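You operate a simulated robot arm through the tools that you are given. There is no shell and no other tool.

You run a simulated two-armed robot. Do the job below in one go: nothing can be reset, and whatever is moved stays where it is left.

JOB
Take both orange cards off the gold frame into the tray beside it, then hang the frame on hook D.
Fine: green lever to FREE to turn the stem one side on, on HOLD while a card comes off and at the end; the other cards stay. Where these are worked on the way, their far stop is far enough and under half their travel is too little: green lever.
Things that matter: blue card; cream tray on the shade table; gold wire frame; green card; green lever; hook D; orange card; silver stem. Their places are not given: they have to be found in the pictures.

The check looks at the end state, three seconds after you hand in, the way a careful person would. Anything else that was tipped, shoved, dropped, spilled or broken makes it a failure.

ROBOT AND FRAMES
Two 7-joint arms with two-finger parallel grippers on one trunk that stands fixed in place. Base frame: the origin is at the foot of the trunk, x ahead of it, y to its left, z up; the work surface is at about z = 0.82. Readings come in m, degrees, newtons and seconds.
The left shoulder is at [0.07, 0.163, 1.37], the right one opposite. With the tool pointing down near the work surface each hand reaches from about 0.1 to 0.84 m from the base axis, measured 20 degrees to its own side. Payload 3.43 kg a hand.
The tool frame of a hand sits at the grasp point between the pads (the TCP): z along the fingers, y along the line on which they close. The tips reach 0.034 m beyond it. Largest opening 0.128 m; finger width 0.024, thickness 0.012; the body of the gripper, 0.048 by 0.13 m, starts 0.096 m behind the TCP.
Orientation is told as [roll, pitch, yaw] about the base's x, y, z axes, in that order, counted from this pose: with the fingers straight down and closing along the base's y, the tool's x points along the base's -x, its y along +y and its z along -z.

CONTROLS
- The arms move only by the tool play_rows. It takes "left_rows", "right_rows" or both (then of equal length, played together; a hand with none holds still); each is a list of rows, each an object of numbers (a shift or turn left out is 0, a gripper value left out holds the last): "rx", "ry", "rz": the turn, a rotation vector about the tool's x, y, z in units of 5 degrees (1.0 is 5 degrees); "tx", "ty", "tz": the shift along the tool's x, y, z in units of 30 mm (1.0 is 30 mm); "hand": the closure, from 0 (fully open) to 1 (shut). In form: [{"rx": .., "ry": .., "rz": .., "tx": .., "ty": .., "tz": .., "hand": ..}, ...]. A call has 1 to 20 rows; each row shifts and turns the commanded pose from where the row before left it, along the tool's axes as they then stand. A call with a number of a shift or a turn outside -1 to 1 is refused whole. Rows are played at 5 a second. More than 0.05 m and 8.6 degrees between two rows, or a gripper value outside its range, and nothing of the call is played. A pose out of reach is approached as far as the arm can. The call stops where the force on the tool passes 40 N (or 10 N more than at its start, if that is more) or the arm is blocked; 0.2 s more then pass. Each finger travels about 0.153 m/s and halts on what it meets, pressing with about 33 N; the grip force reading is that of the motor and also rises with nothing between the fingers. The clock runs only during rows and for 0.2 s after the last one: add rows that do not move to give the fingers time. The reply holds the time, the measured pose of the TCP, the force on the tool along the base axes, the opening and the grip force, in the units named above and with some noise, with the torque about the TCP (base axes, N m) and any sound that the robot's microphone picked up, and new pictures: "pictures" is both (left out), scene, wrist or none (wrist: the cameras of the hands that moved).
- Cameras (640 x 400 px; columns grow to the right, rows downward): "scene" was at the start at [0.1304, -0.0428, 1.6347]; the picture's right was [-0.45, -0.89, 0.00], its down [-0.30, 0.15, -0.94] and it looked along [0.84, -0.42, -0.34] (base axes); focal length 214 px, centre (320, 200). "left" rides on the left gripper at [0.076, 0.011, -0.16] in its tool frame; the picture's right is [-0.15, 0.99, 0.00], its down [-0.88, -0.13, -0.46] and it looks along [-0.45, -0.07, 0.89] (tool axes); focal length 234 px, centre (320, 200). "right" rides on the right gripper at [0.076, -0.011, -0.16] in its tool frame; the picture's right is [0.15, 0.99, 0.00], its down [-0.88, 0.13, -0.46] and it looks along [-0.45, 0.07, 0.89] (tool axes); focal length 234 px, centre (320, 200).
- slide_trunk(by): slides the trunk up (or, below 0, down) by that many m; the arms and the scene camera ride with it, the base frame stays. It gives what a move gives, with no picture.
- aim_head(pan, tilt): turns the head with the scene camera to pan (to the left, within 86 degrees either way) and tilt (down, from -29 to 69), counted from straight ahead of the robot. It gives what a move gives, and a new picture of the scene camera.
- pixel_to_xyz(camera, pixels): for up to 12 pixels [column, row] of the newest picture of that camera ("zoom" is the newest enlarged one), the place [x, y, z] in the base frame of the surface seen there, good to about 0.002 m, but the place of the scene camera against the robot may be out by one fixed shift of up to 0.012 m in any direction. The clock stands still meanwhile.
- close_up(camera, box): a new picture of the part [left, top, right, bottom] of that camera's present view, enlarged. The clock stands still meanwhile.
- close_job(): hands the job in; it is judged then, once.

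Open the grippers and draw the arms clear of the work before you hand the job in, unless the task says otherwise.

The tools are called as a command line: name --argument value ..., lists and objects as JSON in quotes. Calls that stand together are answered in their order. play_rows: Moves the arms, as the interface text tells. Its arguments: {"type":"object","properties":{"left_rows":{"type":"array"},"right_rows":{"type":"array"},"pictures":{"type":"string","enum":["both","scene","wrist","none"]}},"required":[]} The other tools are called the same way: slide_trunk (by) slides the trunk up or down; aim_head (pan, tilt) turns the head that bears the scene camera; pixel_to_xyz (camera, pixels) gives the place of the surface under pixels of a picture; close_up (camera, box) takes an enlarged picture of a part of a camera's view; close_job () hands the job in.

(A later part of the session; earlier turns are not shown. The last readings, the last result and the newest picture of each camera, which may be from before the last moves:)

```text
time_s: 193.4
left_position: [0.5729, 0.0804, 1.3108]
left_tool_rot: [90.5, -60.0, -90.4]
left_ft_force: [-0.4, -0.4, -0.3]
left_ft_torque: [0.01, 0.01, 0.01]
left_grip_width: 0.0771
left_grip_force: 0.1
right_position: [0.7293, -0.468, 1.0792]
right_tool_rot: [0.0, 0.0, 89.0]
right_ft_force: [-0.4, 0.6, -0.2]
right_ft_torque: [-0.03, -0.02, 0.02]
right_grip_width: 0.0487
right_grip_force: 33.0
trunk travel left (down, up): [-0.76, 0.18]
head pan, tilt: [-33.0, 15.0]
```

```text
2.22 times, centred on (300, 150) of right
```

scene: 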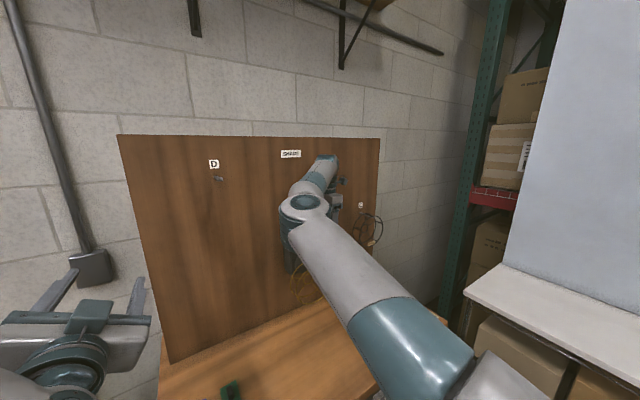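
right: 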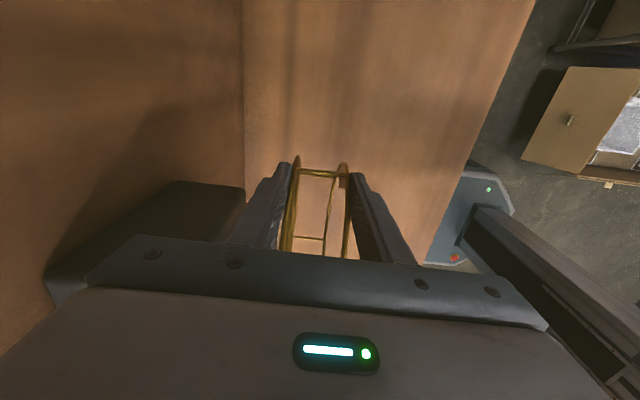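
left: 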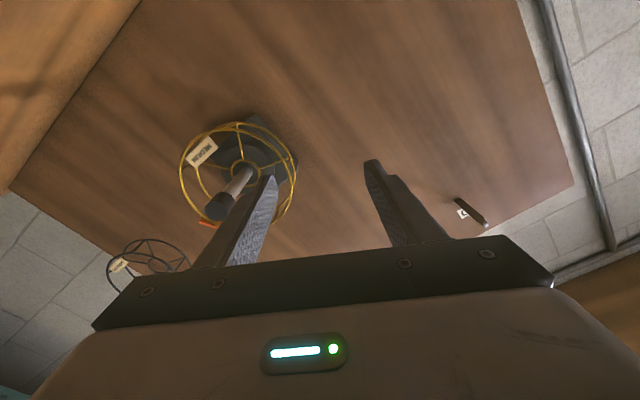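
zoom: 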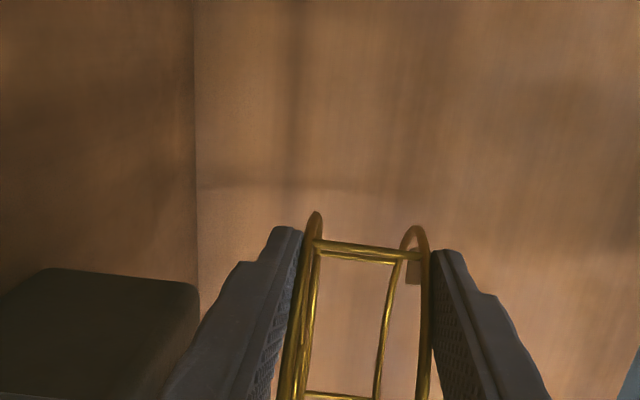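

Gripped at 48.7 mm across both rings. I lift 20 mm off the stem slowly.

play_rows --right_rows '[{"tz": -0.2}, {"tz": -0.2}, {"tz": -0.3}, {}]' --pictures "both"

close_up --camera "scene" --box '[260, 200, 350, 310]'

```text
time_s: 194.4
left_position: [0.5734, 0.0796, 1.3097]
left_tool_rot: [90.6, -60.0, -90.3]
left_ft_force: [-0.4, 0.1, -0.3]
left_ft_torque: [0.04, 0.01, -0.01]
left_grip_width: 0.0769
left_grip_force: 0.0
right_position: [0.7296, -0.4706, 1.1002]
right_tool_rot: [0.0, -0.1, 89.0]
right_ft_force: [0.7, -0.2, -1.9]
right_ft_torque: [-0.07, -0.02, -0.06]
right_grip_width: 0.0486
right_grip_force: 32.8
trunk travel left (down, up): [-0.76, 0.18]
head pan, tilt: [-33.0, 15.0]
```

scene: 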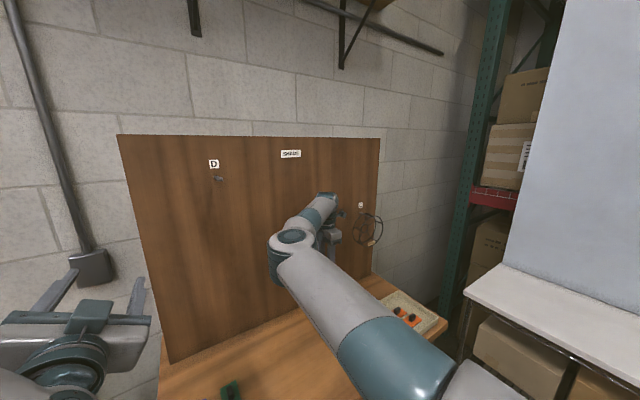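
right: 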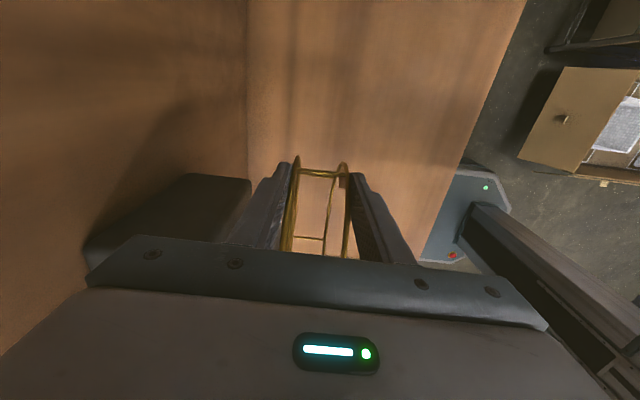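

```text
3.64 times, centred on (305, 255) of scene
```

zoom: 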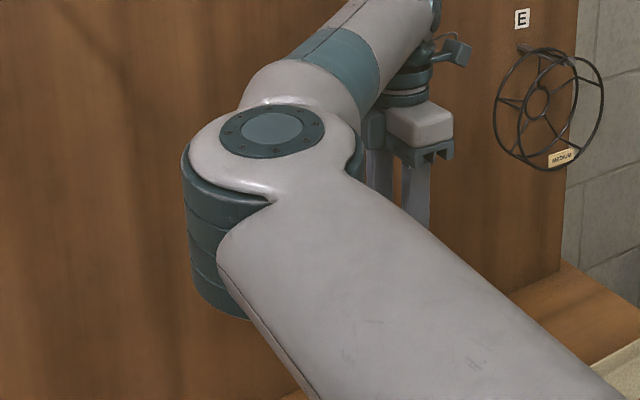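

The frame (about 2 N) is carried. I pull it toward the robot along the stem, 15 cm, to clear the cap.

play_rows --right_rows '[{"ty": 0.5}, {"ty": 0.7}, {"ty": 0.7}, {"ty": 0.8}, {"ty": 0.8}, {"ty": 0.8}, {"ty": 0.8}]' --pictures "both"

```text
time_s: 196.0
left_position: [0.5725, 0.0815, 1.3104]
left_tool_rot: [90.7, -60.0, -90.4]
left_ft_force: [-0.4, 0.5, 0.4]
left_ft_torque: [0.0, -0.03, 0.01]
left_grip_width: 0.0771
left_grip_force: 0.1
right_position: [0.5761, -0.4665, 1.0993]
right_tool_rot: [0.1, -0.1, 89.1]
right_ft_force: [-0.6, -0.6, -1.1]
right_ft_torque: [-0.11, 0.01, 0.0]
right_grip_width: 0.0489
right_grip_force: 32.7
trunk travel left (down, up): [-0.76, 0.18]
head pan, tilt: [-33.0, 15.0]
```

scene: 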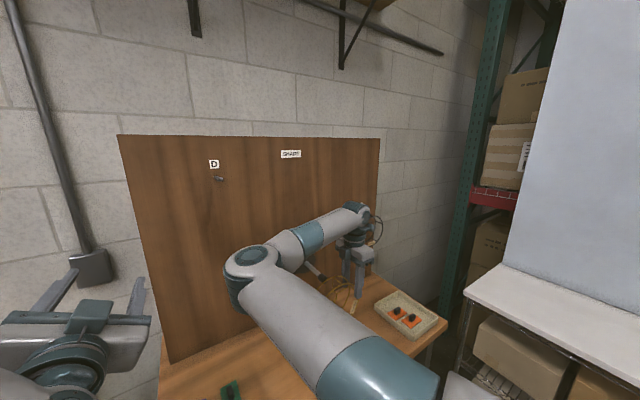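
right: 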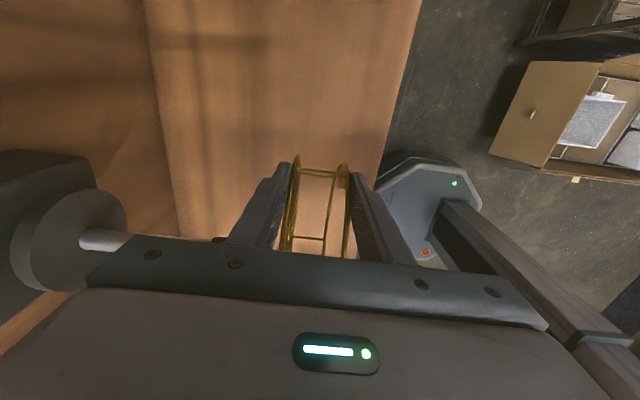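

The frame is off the stem. I raise the trunk, then use the left hand's camera to measure hook D accurately.

slide_trunk --by 0.17

aim_head --pan -20 --tilt 22

close_up --camera "left" --box '[0, 0, 640, 400]'

```text
time_s: 198.0
left_position: [0.5728, 0.0815, 1.4802]
left_tool_rot: [90.5, -60.0, -90.4]
left_ft_force: [-0.2, 0.5, -0.6]
left_ft_torque: [-0.02, 0.01, 0.01]
left_grip_width: 0.0768
left_grip_force: 0.1
right_position: [0.577, -0.4667, 1.2696]
right_tool_rot: [-0.1, 0.0, 89.1]
right_ft_force: [0.8, 0.0, -0.8]
right_ft_torque: [-0.12, 0.02, 0.01]
right_grip_width: 0.0486
right_grip_force: 32.8
trunk travel left (down, up): [-0.93, 0.01]
head pan, tilt: [-33.0, 15.0]
```

```text
time_s: 198.7
left_position: [0.5735, 0.0806, 1.4805]
left_tool_rot: [90.6, -60.0, -90.2]
left_ft_force: [0.4, -0.4, 0.9]
left_ft_torque: [0.0, 0.0, -0.01]
left_grip_width: 0.0767
left_grip_force: 0.1
right_position: [0.5776, -0.4671, 1.2693]
right_tool_rot: [0.0, 0.1, 89.1]
right_ft_force: [0.5, -0.4, -1.5]
right_ft_torque: [-0.09, 0.01, -0.05]
right_grip_width: 0.0489
right_grip_force: 33.5
trunk travel left (down, up): [-0.93, 0.01]
head pan, tilt: [-20.0, 22.0]
```

scene: 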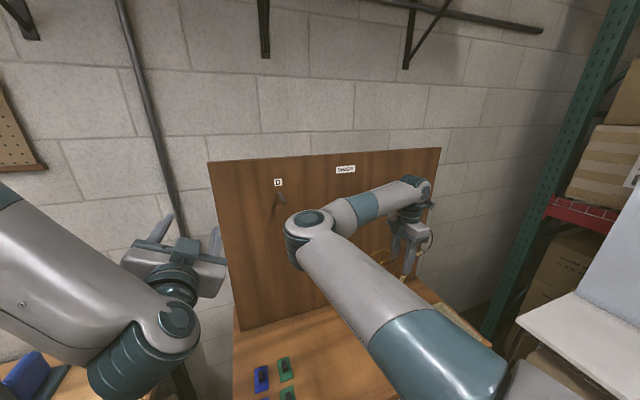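

```text
1.00 times, centred on (320, 200) of left (not enlarged: the box is as wide or as high as the picture)
```

zoom: 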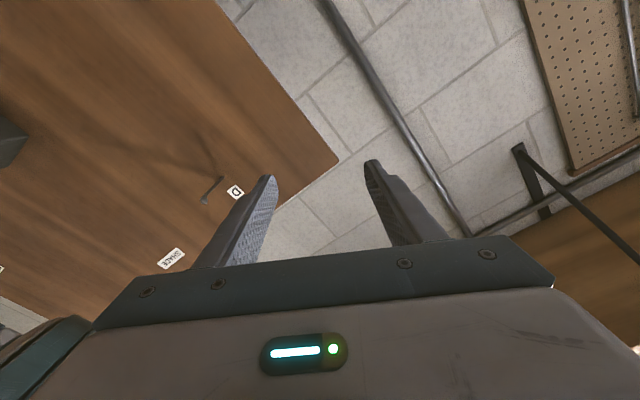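

The left camera sees hook D at (212,190). I enlarge it and take its coordinates.

close_up --camera "left" --box '[180, 160, 260, 220]'

pixel_to_xyz --camera "left" --pixels '[[222, 178], [218, 182], [214, 187], [210, 192], [207, 197], [204, 202], [206, 203], [203, 200], [216, 188], [212, 185], [236, 192]]'

```text
6.67 times, centred on (220, 190) of left
```

zoom: 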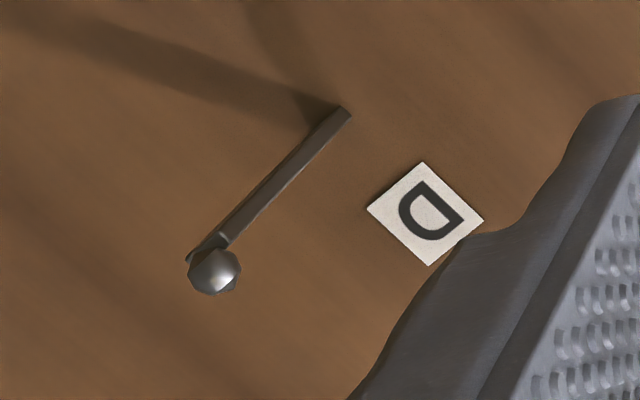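

```text
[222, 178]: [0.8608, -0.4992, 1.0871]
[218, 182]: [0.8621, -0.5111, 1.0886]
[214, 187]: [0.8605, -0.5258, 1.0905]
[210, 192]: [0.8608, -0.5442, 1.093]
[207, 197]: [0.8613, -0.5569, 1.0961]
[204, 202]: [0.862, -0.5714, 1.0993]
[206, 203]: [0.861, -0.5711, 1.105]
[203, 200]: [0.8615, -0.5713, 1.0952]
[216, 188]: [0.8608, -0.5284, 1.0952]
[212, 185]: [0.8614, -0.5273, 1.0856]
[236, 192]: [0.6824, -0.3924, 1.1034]
```

Those used an older picture; I query the zoom instead.

pixel_to_xyz --camera "zoom" --pixels '[[340, 112], [320, 135], [290, 170], [260, 205], [230, 235], [222, 240], [205, 250], [214, 270], [225, 285], [195, 275], [425, 215], [238, 222]]'

```text
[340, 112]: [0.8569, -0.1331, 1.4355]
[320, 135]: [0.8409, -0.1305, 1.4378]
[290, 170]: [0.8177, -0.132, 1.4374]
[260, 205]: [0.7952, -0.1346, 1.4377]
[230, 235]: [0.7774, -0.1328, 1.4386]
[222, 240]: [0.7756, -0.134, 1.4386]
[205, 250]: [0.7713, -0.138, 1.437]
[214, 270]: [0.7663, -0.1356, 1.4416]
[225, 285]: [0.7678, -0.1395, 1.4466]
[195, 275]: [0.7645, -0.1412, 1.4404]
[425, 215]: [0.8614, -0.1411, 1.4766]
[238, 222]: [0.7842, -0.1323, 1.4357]
```

I take a zoom of the hook from the scene camera for its upper side.

close_up --camera "scene" --box '[255, 170, 305, 220]'

pixel_to_xyz --camera "zoom" --pixels '[[320, 60], [310, 200], [330, 190], [350, 210], [300, 230], [320, 220], [340, 200], [360, 220]]'

```text
8.00 times, centred on (280, 195) of scene
```

zoom: 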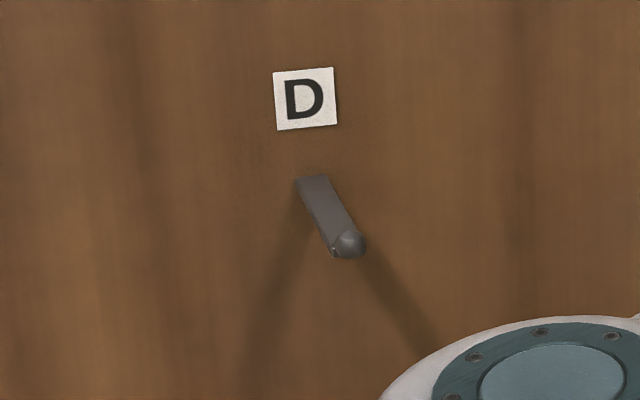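

```text
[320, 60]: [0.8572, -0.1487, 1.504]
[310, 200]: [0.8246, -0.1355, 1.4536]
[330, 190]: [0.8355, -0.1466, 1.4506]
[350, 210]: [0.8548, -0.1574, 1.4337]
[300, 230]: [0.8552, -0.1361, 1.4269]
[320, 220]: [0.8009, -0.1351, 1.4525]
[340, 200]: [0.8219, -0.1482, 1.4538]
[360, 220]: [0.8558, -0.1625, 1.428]
```

Hook D: peg about y -0.14, top z≈1.442, from the board (x 0.861) to a ball end at x≈0.764–0.779. Before carrying the frame over, I move the left hand down and further left to leave room for the right elbow.

play_rows --left_rows '[{"tx": 0.91, "ty": 0.24}, {"tx": 0.91, "ty": 0.24}, {"tx": 0.91, "ty": 0.24}, {"tx": 0.91, "ty": 0.24}, {"tx": 0.91, "ty": 0.24}, {"tx": 0.91, "ty": 0.24}]' --pictures "both"

```text
time_s: 200.1
left_position: [0.5892, 0.1209, 1.3965]
left_tool_rot: [90.3, -60.0, -89.7]
left_ft_force: [-0.4, -0.1, 0.2]
left_ft_torque: [0.01, -0.01, 0.05]
left_grip_width: 0.0769
left_grip_force: 0.0
left hand out of reach, approached as far as the arm can: row 1, 2, 3, 4, 5, 6
right_position: [0.5766, -0.4657, 1.2683]
right_tool_rot: [-0.1, 0.1, 89.0]
right_ft_force: [-0.1, 0.5, -1.5]
right_ft_torque: [-0.08, 0.0, -0.03]
right_grip_width: 0.0487
right_grip_force: 33.2
trunk travel left (down, up): [-0.93, 0.01]
head pan, tilt: [-20.0, 22.0]
```

scene: 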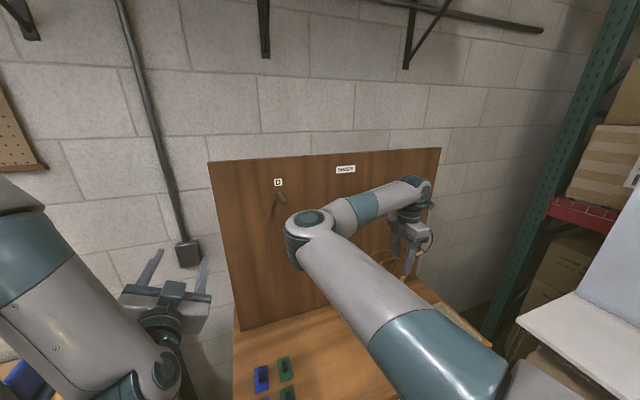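
left: 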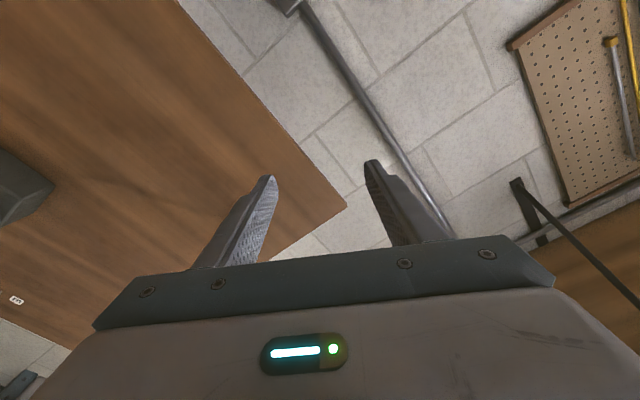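

I unroll the left hand and turn it to point down so that it can be parked closer to the robot, further left.

play_rows --left_rows '[{"rz": -1}, {"rz": -1}, {"rz": -1}, {"rz": -1}, {"rz": -1}, {"rz": -1}, {"ry": 1}, {"ry": 1}, {"ry": 1}, {"ry": 1}, {"ry": 1}, {"ry": 1}, {"ry": 1}, {"ry": 1}, {"ry": 1}, {"ry": 1}, {"ry": 1}, {"ry": 1}]' --pictures "scene"

play_rows --left_rows '[{"ry": 1}, {"ry": 1}, {"ry": 1}, {"ry": 1}, {"ry": 1}, {"ry": 1}, {"tx": 0.7, "ty": 0.7}, {"tx": 0.7, "ty": 0.7}, {"tx": 0.7, "ty": 0.7}, {"tx": 0.7, "ty": 0.7}, {"tx": 0.7, "ty": 0.7}, {"tx": 0.7, "ty": 0.7}]' --pictures "scene"

```text
time_s: 203.9
left_position: [0.5928, 0.1198, 1.3955]
left_tool_rot: [0.2, -30.1, 0.2]
left_ft_force: [-0.3, -0.6, -0.4]
left_ft_torque: [0.03, -0.01, -0.01]
left_grip_width: 0.0769
left_grip_force: 0.0
left hand out of reach, approached as far as the arm can: row 7
right_position: [0.5771, -0.4655, 1.2683]
right_tool_rot: [0.0, 0.0, 89.1]
right_ft_force: [0.4, 1.2, -2.5]
right_ft_torque: [-0.12, 0.01, 0.0]
right_grip_width: 0.0487
right_grip_force: 33.0
trunk travel left (down, up): [-0.93, 0.01]
head pan, tilt: [-20.0, 22.0]
```

scene: 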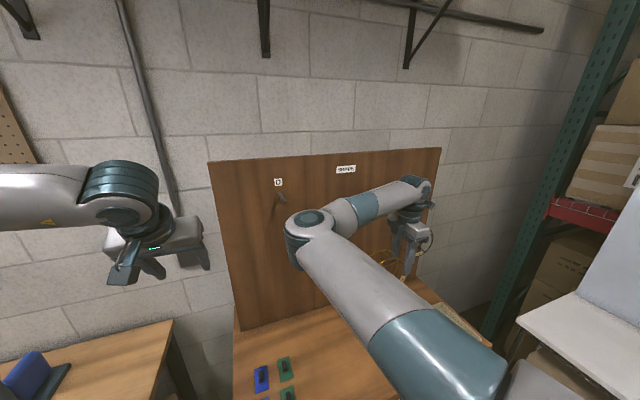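

```text
time_s: 206.5
left_position: [0.4659, 0.2478, 1.3967]
left_tool_rot: [0.0, -0.3, 0.1]
left_ft_force: [0.9, -0.5, -0.7]
left_ft_torque: [-0.02, -0.04, -0.02]
left_grip_width: 0.0772
left_grip_force: 0.1
right_position: [0.5756, -0.4648, 1.2702]
right_tool_rot: [0.0, 0.2, 89.0]
right_ft_force: [-0.1, -1.2, -1.6]
right_ft_torque: [-0.1, -0.01, 0.01]
right_grip_width: 0.0486
right_grip_force: 33.7
trunk travel left (down, up): [-0.93, 0.01]
head pan, tilt: [-20.0, 22.0]
```

scene: 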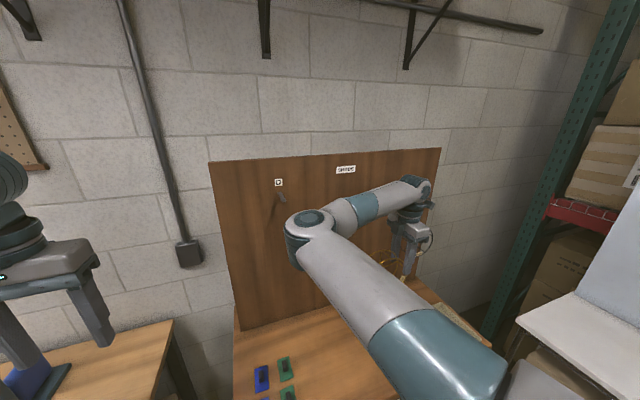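

The left hand is parked. I lift the frame to hook height and carry it part way left, keeping it well in front of the board.

play_rows --left_rows '[{"ty": 0.7}, {"ty": 0.7}, {"ty": 0.7}, {"ty": 0.7}, {}, {}, {}, {}, {}]' --right_rows '[{"tz": -0.9}, {"tz": -0.9}, {"tz": -0.9}, {"tz": -0.9}, {"tz": -0.9}, {"tx": -0.9}, {"tx": -0.9}, {"tx": -0.9}, {"tx": -0.9}]' --pictures "both"

```text
time_s: 208.5
left_position: [0.4675, 0.3287, 1.3956]
left_tool_rot: [0.0, -0.2, 0.0]
left_ft_force: [0.0, 1.0, 0.4]
left_ft_torque: [0.03, 0.03, 0.0]
left_grip_width: 0.0767
left_grip_force: 0.1
right_position: [0.5909, -0.3781, 1.4061]
right_tool_rot: [0.1, -0.1, 89.0]
right_ft_force: [0.1, -0.1, -1.9]
right_ft_torque: [-0.11, 0.05, 0.0]
right_grip_width: 0.0487
right_grip_force: 32.8
right hand out of reach, approached as far as the arm can: row 9
trunk travel left (down, up): [-0.93, 0.01]
head pan, tilt: [-20.0, 22.0]
```

scene: 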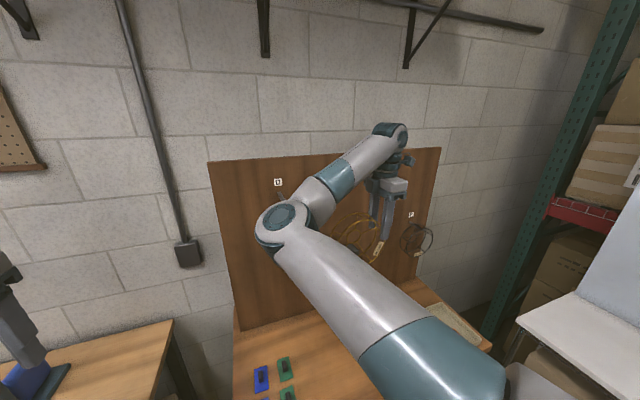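
right: 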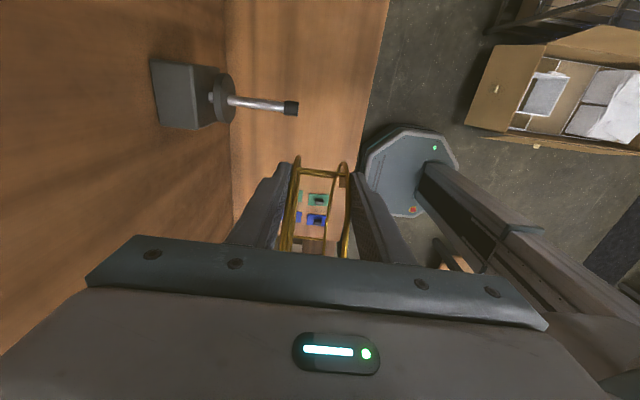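
left: 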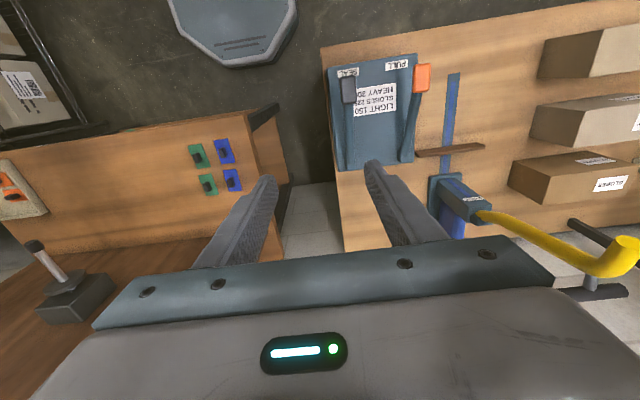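

The arm folds too far at that distance, so I go forward to x≈0.68 first, then on to the left.

play_rows --right_rows '[{"ty": -0.8}, {"ty": -0.8}, {"ty": -0.7}, {"ty": -0.6}, {"tx": -0.7}, {"tx": -0.7}, {"tx": -0.7}]' --pictures "both"

```text
time_s: 210.1
left_position: [0.4668, 0.3298, 1.3961]
left_tool_rot: [0.0, -0.2, 0.0]
left_ft_force: [0.1, -0.1, -0.2]
left_ft_torque: [-0.02, 0.04, 0.0]
left_grip_width: 0.077
left_grip_force: 0.1
right_position: [0.6843, -0.318, 1.4076]
right_tool_rot: [0.0, 0.0, 89.0]
right_ft_force: [0.5, 0.2, -1.7]
right_ft_torque: [-0.06, 0.03, 0.01]
right_grip_width: 0.0486
right_grip_force: 33.1
right hand out of reach, approached as far as the arm can: row 7
trunk travel left (down, up): [-0.93, 0.01]
head pan, tilt: [-20.0, 22.0]
```

scene: 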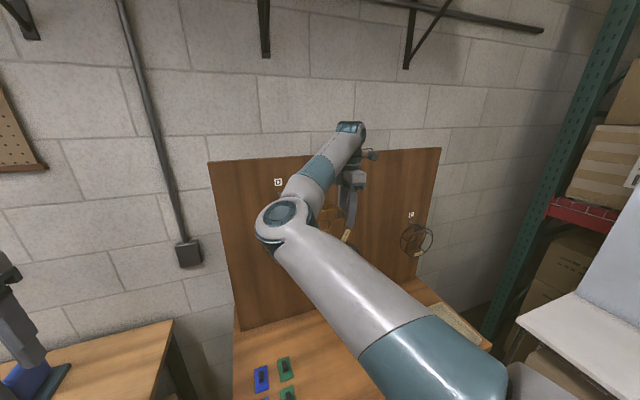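
right: 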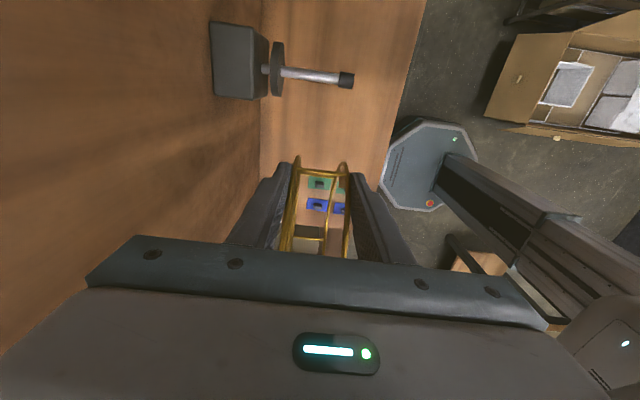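

The wrist limits further travel in this upright hand pose. Tilting the hand 30° (body toward -y) both helps the reach and turns the frame so the peg falls between two spokes; I tilt first.

play_rows --right_rows '[{"ry": -1}, {"ry": -1}, {"ry": -1}, {"ry": -1}, {"ry": -1}, {"ry": -1}]' --pictures "both"

```text
time_s: 211.5
left_position: [0.4677, 0.329, 1.3958]
left_tool_rot: [0.2, -0.3, 0.1]
left_ft_force: [-0.1, 0.7, 0.2]
left_ft_torque: [0.05, -0.02, -0.02]
left_grip_width: 0.077
left_grip_force: 0.1
right_position: [0.6832, -0.3211, 1.4074]
right_tool_rot: [0.0, -30.1, 88.9]
right_ft_force: [0.2, 0.4, -1.2]
right_ft_torque: [-0.09, 0.0, -0.04]
right_grip_width: 0.0488
right_grip_force: 32.6
trunk travel left (down, up): [-0.93, 0.01]
head pan, tilt: [-20.0, 22.0]
```

scene: 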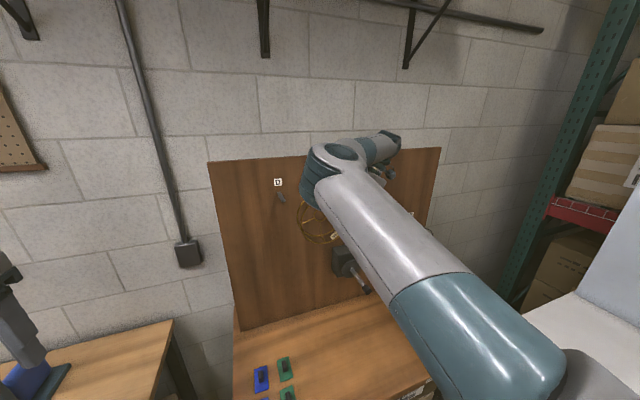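
right: 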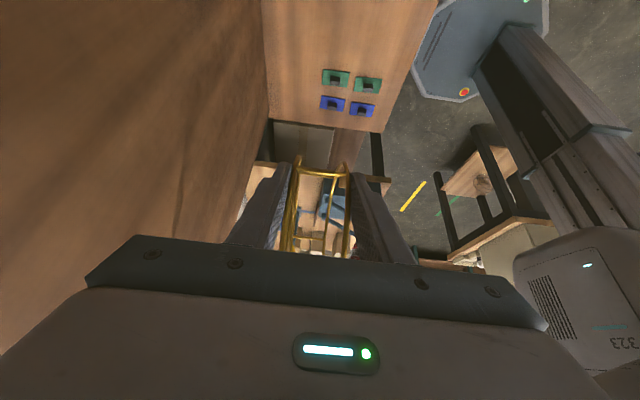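

The tilt is reached and the frame shows at (315,222) next to the hook (283,196). I measure the frame's rings in the scene view.

close_up --camera "scene" --box '[265, 170, 365, 260]'

pixel_to_xyz --camera "zoom" --pixels '[[225, 235], [205, 270], [197, 295], [232, 335], [270, 352], [310, 355], [280, 240], [262, 195], [300, 270]]'

```text
4.44 times, centred on (315, 215) of scene
```

zoom: 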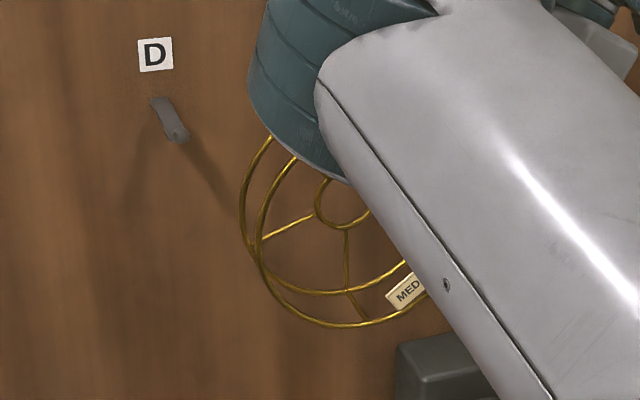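

```text
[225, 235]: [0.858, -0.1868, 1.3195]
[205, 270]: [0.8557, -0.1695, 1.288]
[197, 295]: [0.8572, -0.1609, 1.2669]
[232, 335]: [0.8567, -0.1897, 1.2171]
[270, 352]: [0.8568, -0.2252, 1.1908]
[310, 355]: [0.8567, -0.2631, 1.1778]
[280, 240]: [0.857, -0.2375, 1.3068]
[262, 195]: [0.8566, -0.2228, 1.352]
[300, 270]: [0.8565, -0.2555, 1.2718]
```

I query exactly on the wires.

pixel_to_xyz --camera "zoom" --pixels '[[258, 235], [264, 200], [280, 170], [266, 275], [285, 302], [310, 320], [340, 326], [241, 205], [256, 160], [330, 294], [345, 225], [318, 205]]'

```text
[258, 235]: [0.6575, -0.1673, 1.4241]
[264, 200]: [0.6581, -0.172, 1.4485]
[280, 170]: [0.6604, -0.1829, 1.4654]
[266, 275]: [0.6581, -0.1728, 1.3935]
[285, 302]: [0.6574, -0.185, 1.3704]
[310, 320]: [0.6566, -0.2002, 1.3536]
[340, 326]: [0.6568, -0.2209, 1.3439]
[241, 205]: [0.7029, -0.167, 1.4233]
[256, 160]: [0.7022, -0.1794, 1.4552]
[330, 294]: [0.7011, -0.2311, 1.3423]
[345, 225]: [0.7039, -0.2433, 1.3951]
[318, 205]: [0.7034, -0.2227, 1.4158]
```

Frame centre is (y -0.2437, z 1.406); relative to the hook in the same view I need +0.103 in y and -0.023 in z for the approach height. I make that sideways move, still in front of the ball end.

play_rows --right_rows '[{"tx": -0.645, "tz": 0.595}, {"tx": -0.645, "tz": 0.595}, {"tx": -0.645, "tz": 0.595}, {"tx": -0.645, "tz": 0.595}, {}]' --pictures "both"

close_up --camera "scene" --box '[245, 160, 355, 250]'

```text
time_s: 212.7
left_position: [0.4653, 0.3295, 1.3967]
left_tool_rot: [0.0, -0.3, 0.2]
left_ft_force: [0.1, -0.3, 0.6]
left_ft_torque: [0.02, 0.0, 0.03]
left_grip_width: 0.0768
left_grip_force: 0.2
right_position: [0.684, -0.217, 1.3833]
right_tool_rot: [0.0, -30.0, 89.0]
right_ft_force: [0.0, -0.1, -1.7]
right_ft_torque: [-0.07, 0.0, 0.03]
right_grip_width: 0.0486
right_grip_force: 33.6
trunk travel left (down, up): [-0.93, 0.01]
head pan, tilt: [-20.0, 22.0]
```

scene: 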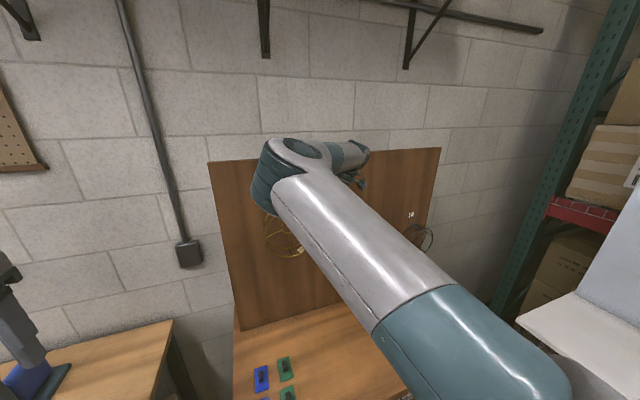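
right: 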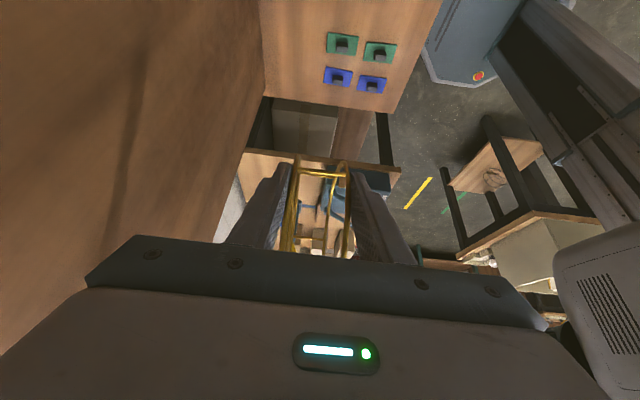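

```text
4.44 times, centred on (300, 205) of scene
```

zoom: 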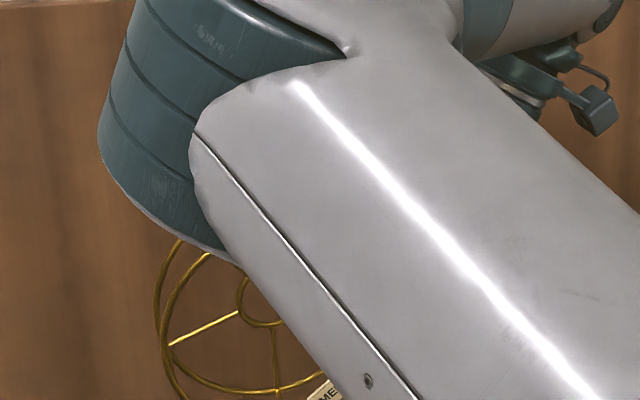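

The elbow hides the hook, but the frame's lower left is visible; I verify its position from wire points.

pixel_to_xyz --camera "zoom" --pixels '[[163, 330], [168, 300], [185, 270], [200, 255], [168, 375], [155, 290], [163, 265], [200, 330], [250, 388]]'

close_up --camera "scene" --box '[250, 200, 330, 275]'

```text
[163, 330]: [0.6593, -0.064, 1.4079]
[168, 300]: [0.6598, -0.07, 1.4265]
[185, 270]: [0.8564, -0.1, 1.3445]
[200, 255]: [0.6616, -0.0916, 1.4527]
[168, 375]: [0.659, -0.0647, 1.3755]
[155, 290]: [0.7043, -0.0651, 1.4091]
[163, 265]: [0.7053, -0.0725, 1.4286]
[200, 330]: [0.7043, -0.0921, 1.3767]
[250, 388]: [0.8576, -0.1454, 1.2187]
```

```text
5.33 times, centred on (290, 238) of scene
```

zoom: 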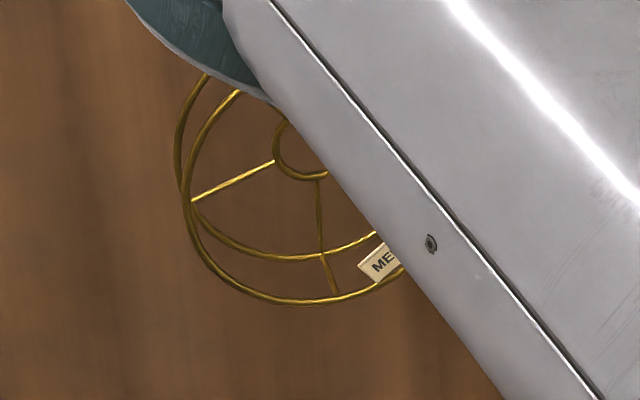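

Frame centre fits within about 2 mm of the target. I raise it 4 mm and move toward the board: the rear ring passes over the ball end first.

play_rows --right_rows '[{"tx": -0.04, "tz": -0.13}, {"ty": -0.5}, {"ty": -0.5}, {"ty": -0.5}, {"ty": -0.5}, {"ty": -0.5}, {}]' --pictures "both"

close_up --camera "scene" --box '[245, 150, 335, 260]'

```text
time_s: 214.3
left_position: [0.4665, 0.3297, 1.3967]
left_tool_rot: [0.1, -0.3, 0.0]
left_ft_force: [0.1, -1.2, -0.1]
left_ft_torque: [0.01, -0.01, -0.02]
left_grip_width: 0.0767
left_grip_force: 0.1
right_position: [0.7591, -0.2181, 1.3898]
right_tool_rot: [0.0, -30.0, 89.1]
right_ft_force: [-0.1, -0.4, -0.9]
right_ft_torque: [-0.07, 0.0, 0.01]
right_grip_width: 0.0488
right_grip_force: 33.0
trunk travel left (down, up): [-0.93, 0.01]
head pan, tilt: [-20.0, 22.0]
```

scene: 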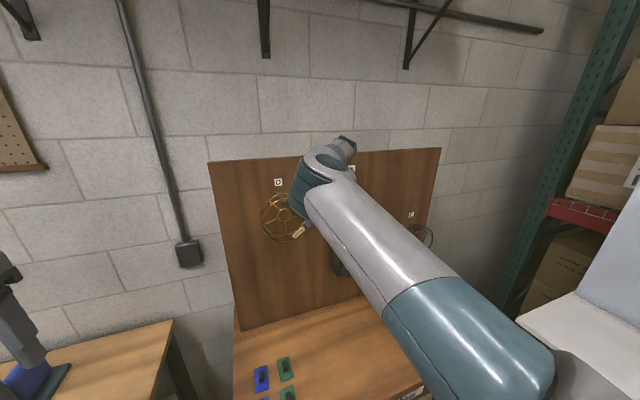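
right: 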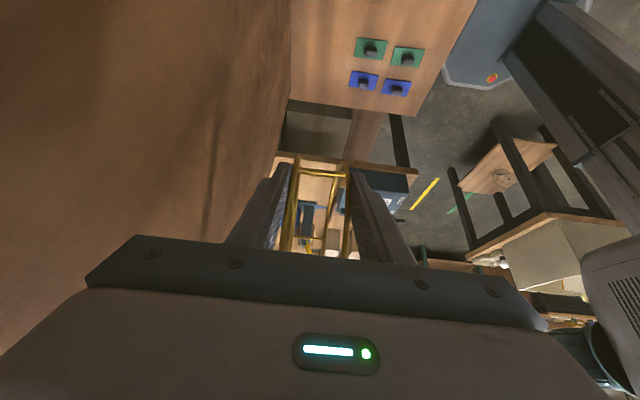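

```text
3.64 times, centred on (290, 205) of scene
```

zoom: 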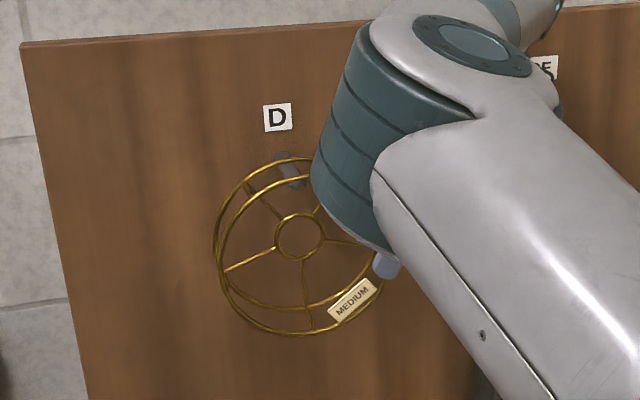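

Now the hook and the frame top are visible: the peg at about (290,172) in the zoom. I enlarge that.

close_up --camera "scene" --box '[265, 175, 340, 225]'

pixel_to_xyz --camera "zoom" --pixels '[[130, 130], [150, 170], [165, 190], [100, 155], [120, 147], [160, 140], [130, 195], [170, 180], [100, 215]]'

```text
8.00 times, centred on (302, 200) of scene
```

zoom: 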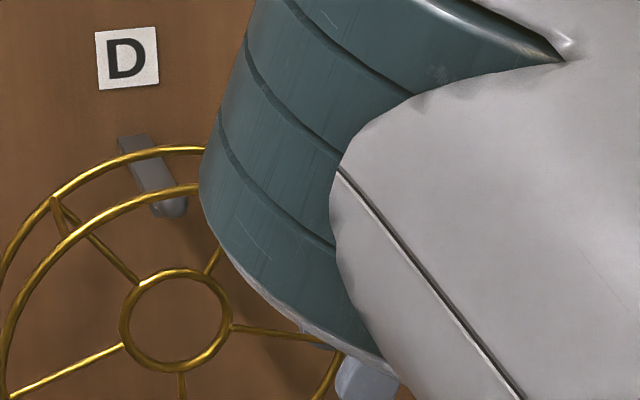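

```text
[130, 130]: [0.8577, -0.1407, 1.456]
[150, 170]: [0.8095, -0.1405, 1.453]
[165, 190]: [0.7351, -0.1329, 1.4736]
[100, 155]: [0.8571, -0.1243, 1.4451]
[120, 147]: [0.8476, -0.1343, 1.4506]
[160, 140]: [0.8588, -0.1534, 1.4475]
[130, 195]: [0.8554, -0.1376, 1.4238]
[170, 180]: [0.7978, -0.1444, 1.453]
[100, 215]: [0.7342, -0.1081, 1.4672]
```

Both rings encircle the peg with about 17 mm to spare above it, and the rear ring has passed the ball. I advance the remaining 30 mm toward the board slowly.

play_rows --right_rows '[{"ty": -0.3}, {"ty": -0.3}, {"ty": -0.25}, {"ty": -0.15}, {}]' --pictures "scene"

close_up --camera "scene" --box '[265, 175, 340, 225]'

```text
time_s: 215.5
left_position: [0.4671, 0.3296, 1.3963]
left_tool_rot: [0.0, -0.2, 0.1]
left_ft_force: [0.0, -0.2, -0.3]
left_ft_torque: [0.0, -0.02, 0.02]
left_grip_width: 0.0768
left_grip_force: 0.1
right_position: [0.7908, -0.2192, 1.3885]
right_tool_rot: [0.0, -30.0, 89.0]
right_ft_force: [0.4, -0.3, -1.1]
right_ft_torque: [-0.1, -0.03, -0.01]
right_grip_width: 0.0485
right_grip_force: 32.5
trunk travel left (down, up): [-0.93, 0.01]
head pan, tilt: [-20.0, 22.0]
```

scene: 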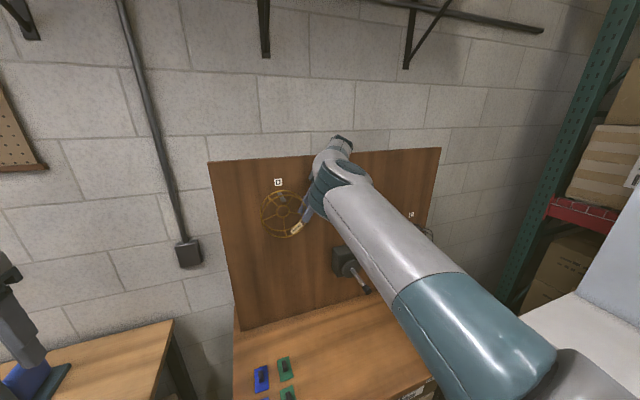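

```text
8.00 times, centred on (302, 200) of scene
```

zoom: 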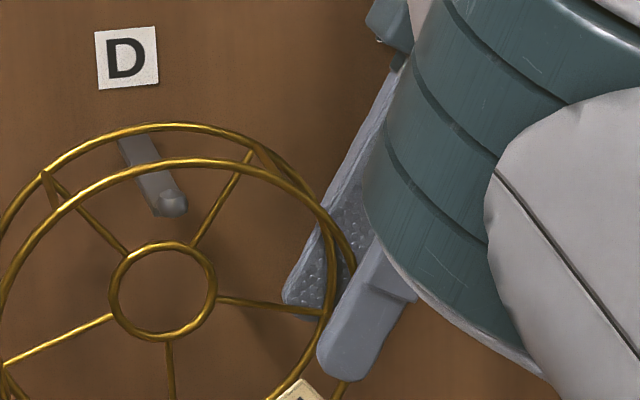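

Very clear: the peg lies between two spokes inside both rings. I measure the front ring and the ball along x.

pixel_to_xyz --camera "zoom" --pixels '[[130, 168], [150, 163], [185, 161], [172, 200], [165, 205], [180, 207], [160, 185], [150, 150], [155, 125], [395, 15], [375, 45]]'

```text
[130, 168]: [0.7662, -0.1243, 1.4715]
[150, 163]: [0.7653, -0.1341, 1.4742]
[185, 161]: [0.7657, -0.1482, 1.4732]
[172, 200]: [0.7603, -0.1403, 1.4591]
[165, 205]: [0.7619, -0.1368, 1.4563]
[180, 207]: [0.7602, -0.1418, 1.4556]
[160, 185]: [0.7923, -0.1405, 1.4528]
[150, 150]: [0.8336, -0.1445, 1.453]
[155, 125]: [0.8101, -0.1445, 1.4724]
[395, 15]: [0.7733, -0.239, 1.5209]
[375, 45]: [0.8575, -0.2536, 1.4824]
```

The front ring is at the ball (x≈0.766 scene), rear ring well over the peg; the gripper body is about 5 mm from the board. I advance 3 mm more, lower gently until the ring touches the ball, and read the force.

play_rows --right_rows '[{"ty": -0.1}, {"tx": -0.06, "tz": 0.1}, {"tx": 0.08, "tz": 0.1}, {"tx": 0.07, "tz": 0.1}, {}]' --pictures "scene"

close_up --camera "scene" --box '[265, 175, 340, 225]'

```text
time_s: 216.7
left_position: [0.4666, 0.3302, 1.3958]
left_tool_rot: [0.0, -0.3, 0.1]
left_ft_force: [-0.6, 0.4, 0.0]
left_ft_torque: [0.04, -0.02, 0.02]
left_grip_width: 0.0769
left_grip_force: 0.0
right_position: [0.7937, -0.2161, 1.3801]
right_tool_rot: [0.0, -29.9, 89.0]
right_ft_force: [3.0, 0.1, 4.1]
right_ft_torque: [0.3, 0.31, -0.18]
right_grip_width: 0.0485
right_grip_force: 33.2
trunk travel left (down, up): [-0.93, 0.01]
head pan, tilt: [-20.0, 22.0]
```

scene: 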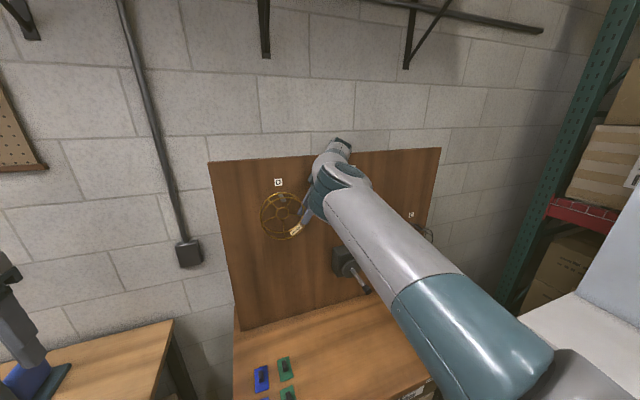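

```text
8.00 times, centred on (302, 200) of scene
```

zoom: 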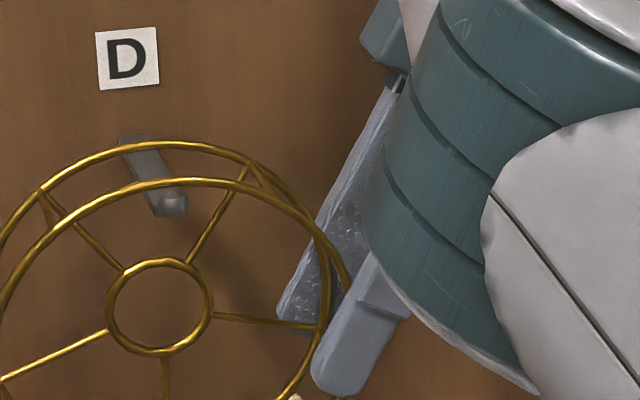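

The ring now rests on the ball (about 6 N). I open the fingers gradually and watch the frame settle.

play_rows --right_rows '[{"hand": 0.6}, {"hand": 0.57}, {"hand": 0.53}, {}, {}, {}]' --pictures "scene"

close_up --camera "scene" --box '[250, 170, 350, 250]'

```text
time_s: 218.1
left_position: [0.4664, 0.3297, 1.3961]
left_tool_rot: [0.0, -0.2, 0.0]
left_ft_force: [-0.2, -0.5, -0.5]
left_ft_torque: [0.01, 0.04, 0.01]
left_grip_width: 0.0769
left_grip_force: 0.0
right_position: [0.7932, -0.2183, 1.3801]
right_tool_rot: [0.0, -30.1, 89.1]
right_ft_force: [-0.5, -1.2, 0.2]
right_ft_torque: [0.0, -0.01, 0.02]
right_grip_width: 0.06
right_grip_force: 0.2
trunk travel left (down, up): [-0.93, 0.01]
head pan, tilt: [-20.0, 22.0]
```

scene: 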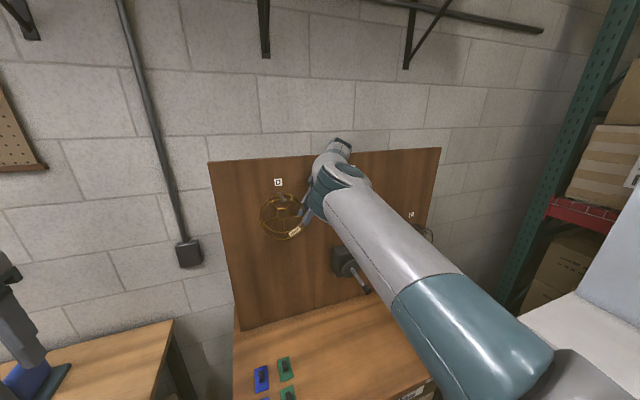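

```text
5.00 times, centred on (300, 210) of scene
```

zoom: 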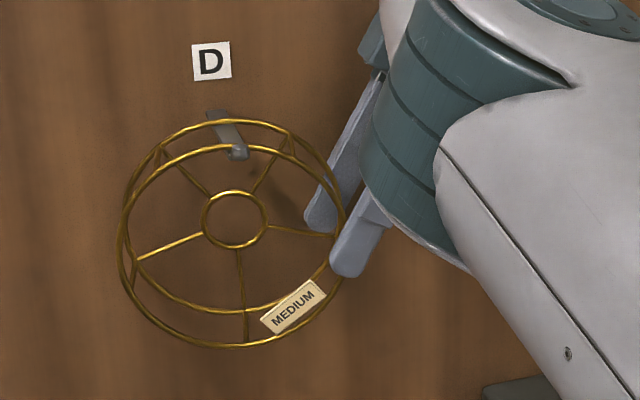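

The frame hangs on the hook by itself. I zoom on the contact and measure both rings.

close_up --camera "scene" --box '[272, 180, 322, 215]'

pixel_to_xyz --camera "scene" --pixels '[[293, 199.5], [300, 199], [306, 200.5], [300, 193.5], [308, 196.5], [297, 201], [274, 217], [297, 238], [276, 220]]'

```text
11.43 times, centred on (297, 198) of scene
```

zoom: 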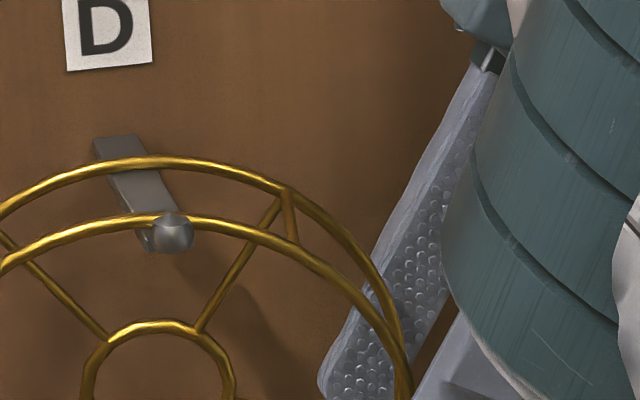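

```text
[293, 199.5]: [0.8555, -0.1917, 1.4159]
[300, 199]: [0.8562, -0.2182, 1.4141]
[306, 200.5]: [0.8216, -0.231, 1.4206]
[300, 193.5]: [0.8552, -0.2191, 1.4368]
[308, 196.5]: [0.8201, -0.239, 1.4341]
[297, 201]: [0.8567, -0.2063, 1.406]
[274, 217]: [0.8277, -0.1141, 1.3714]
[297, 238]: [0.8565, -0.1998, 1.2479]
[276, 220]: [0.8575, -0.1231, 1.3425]
```

The front ring slipped behind the ball (ball at (172,232) now in front of the wire). I measure in this zoom.

pixel_to_xyz --camera "zoom" --pixels '[[110, 226], [215, 222], [155, 161], [200, 165], [172, 235], [150, 195], [290, 215], [345, 375], [385, 340], [400, 370]]'

```text
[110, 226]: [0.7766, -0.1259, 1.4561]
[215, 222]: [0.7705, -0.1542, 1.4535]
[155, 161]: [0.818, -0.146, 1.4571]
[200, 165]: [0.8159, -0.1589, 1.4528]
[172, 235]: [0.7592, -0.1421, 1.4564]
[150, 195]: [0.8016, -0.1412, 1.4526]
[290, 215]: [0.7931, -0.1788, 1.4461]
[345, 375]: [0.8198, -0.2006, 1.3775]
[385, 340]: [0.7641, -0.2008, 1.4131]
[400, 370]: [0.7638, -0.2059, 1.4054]
```

The frame rests on the peg with both rings, front ring behind the ball. I open the fingers wider, ease 4 mm off the board and withdraw along the finger direction.

play_rows --right_rows '[{"hand": 0.35}, {}, {"ty": 0.13}, {"tz": -0.4}, {"tz": -0.6}, {"tz": -0.8}, {"tz": -0.8}]' --pictures "scene"

close_up --camera "scene" --box '[250, 170, 350, 250]'

```text
time_s: 219.7
left_position: [0.4651, 0.3279, 1.3962]
left_tool_rot: [0.1, -0.4, 0.1]
left_ft_force: [-0.4, 0.2, -0.3]
left_ft_torque: [0.0, 0.0, 0.0]
left_grip_width: 0.0768
left_grip_force: 0.1
right_position: [0.7894, -0.2586, 1.4451]
right_tool_rot: [0.1, -30.0, 89.0]
right_ft_force: [0.6, -0.5, -0.6]
right_ft_torque: [-0.01, -0.03, 0.03]
right_grip_width: 0.0833
right_grip_force: 0.1
trunk travel left (down, up): [-0.93, 0.01]
head pan, tilt: [-20.0, 22.0]
```

scene: 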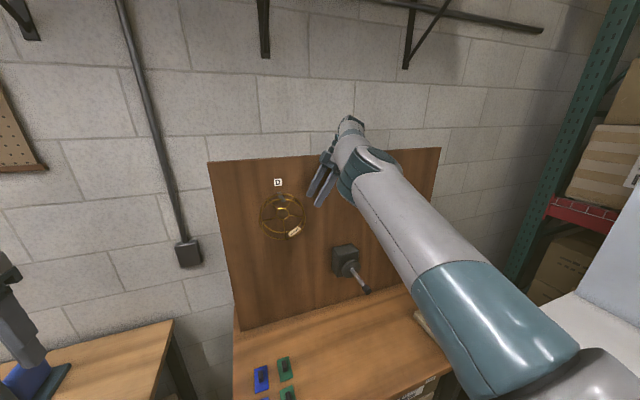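

```text
5.00 times, centred on (300, 210) of scene
```

zoom: 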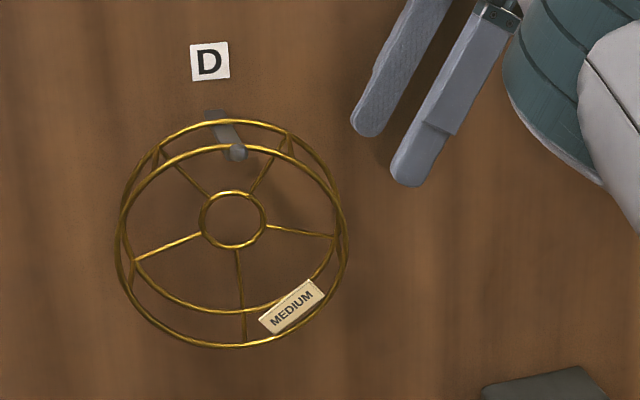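

The hand is free and the frame stays. I check the hook contact once more.

close_up --camera "scene" --box '[272, 180, 322, 215]'

pixel_to_xyz --camera "zoom" --pixels '[[110, 226], [215, 222], [155, 161], [200, 165], [172, 235], [150, 195], [60, 240], [260, 235]]'

```text
11.43 times, centred on (297, 198) of scene
```

zoom: 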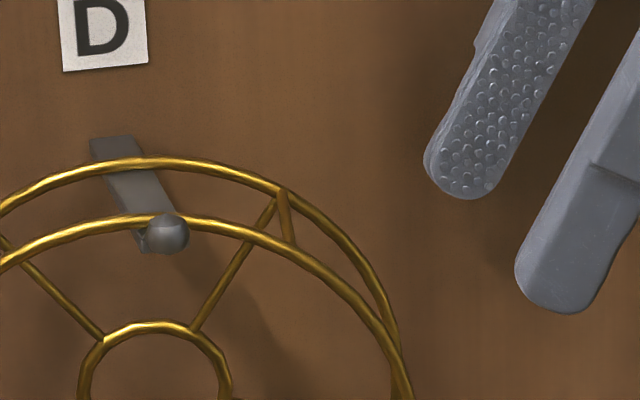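

```text
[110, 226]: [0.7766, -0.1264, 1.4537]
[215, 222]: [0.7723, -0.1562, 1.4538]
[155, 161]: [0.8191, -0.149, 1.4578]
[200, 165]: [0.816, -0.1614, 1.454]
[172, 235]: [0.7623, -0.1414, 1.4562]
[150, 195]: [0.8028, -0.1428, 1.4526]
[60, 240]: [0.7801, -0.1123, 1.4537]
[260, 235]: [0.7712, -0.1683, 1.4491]
```

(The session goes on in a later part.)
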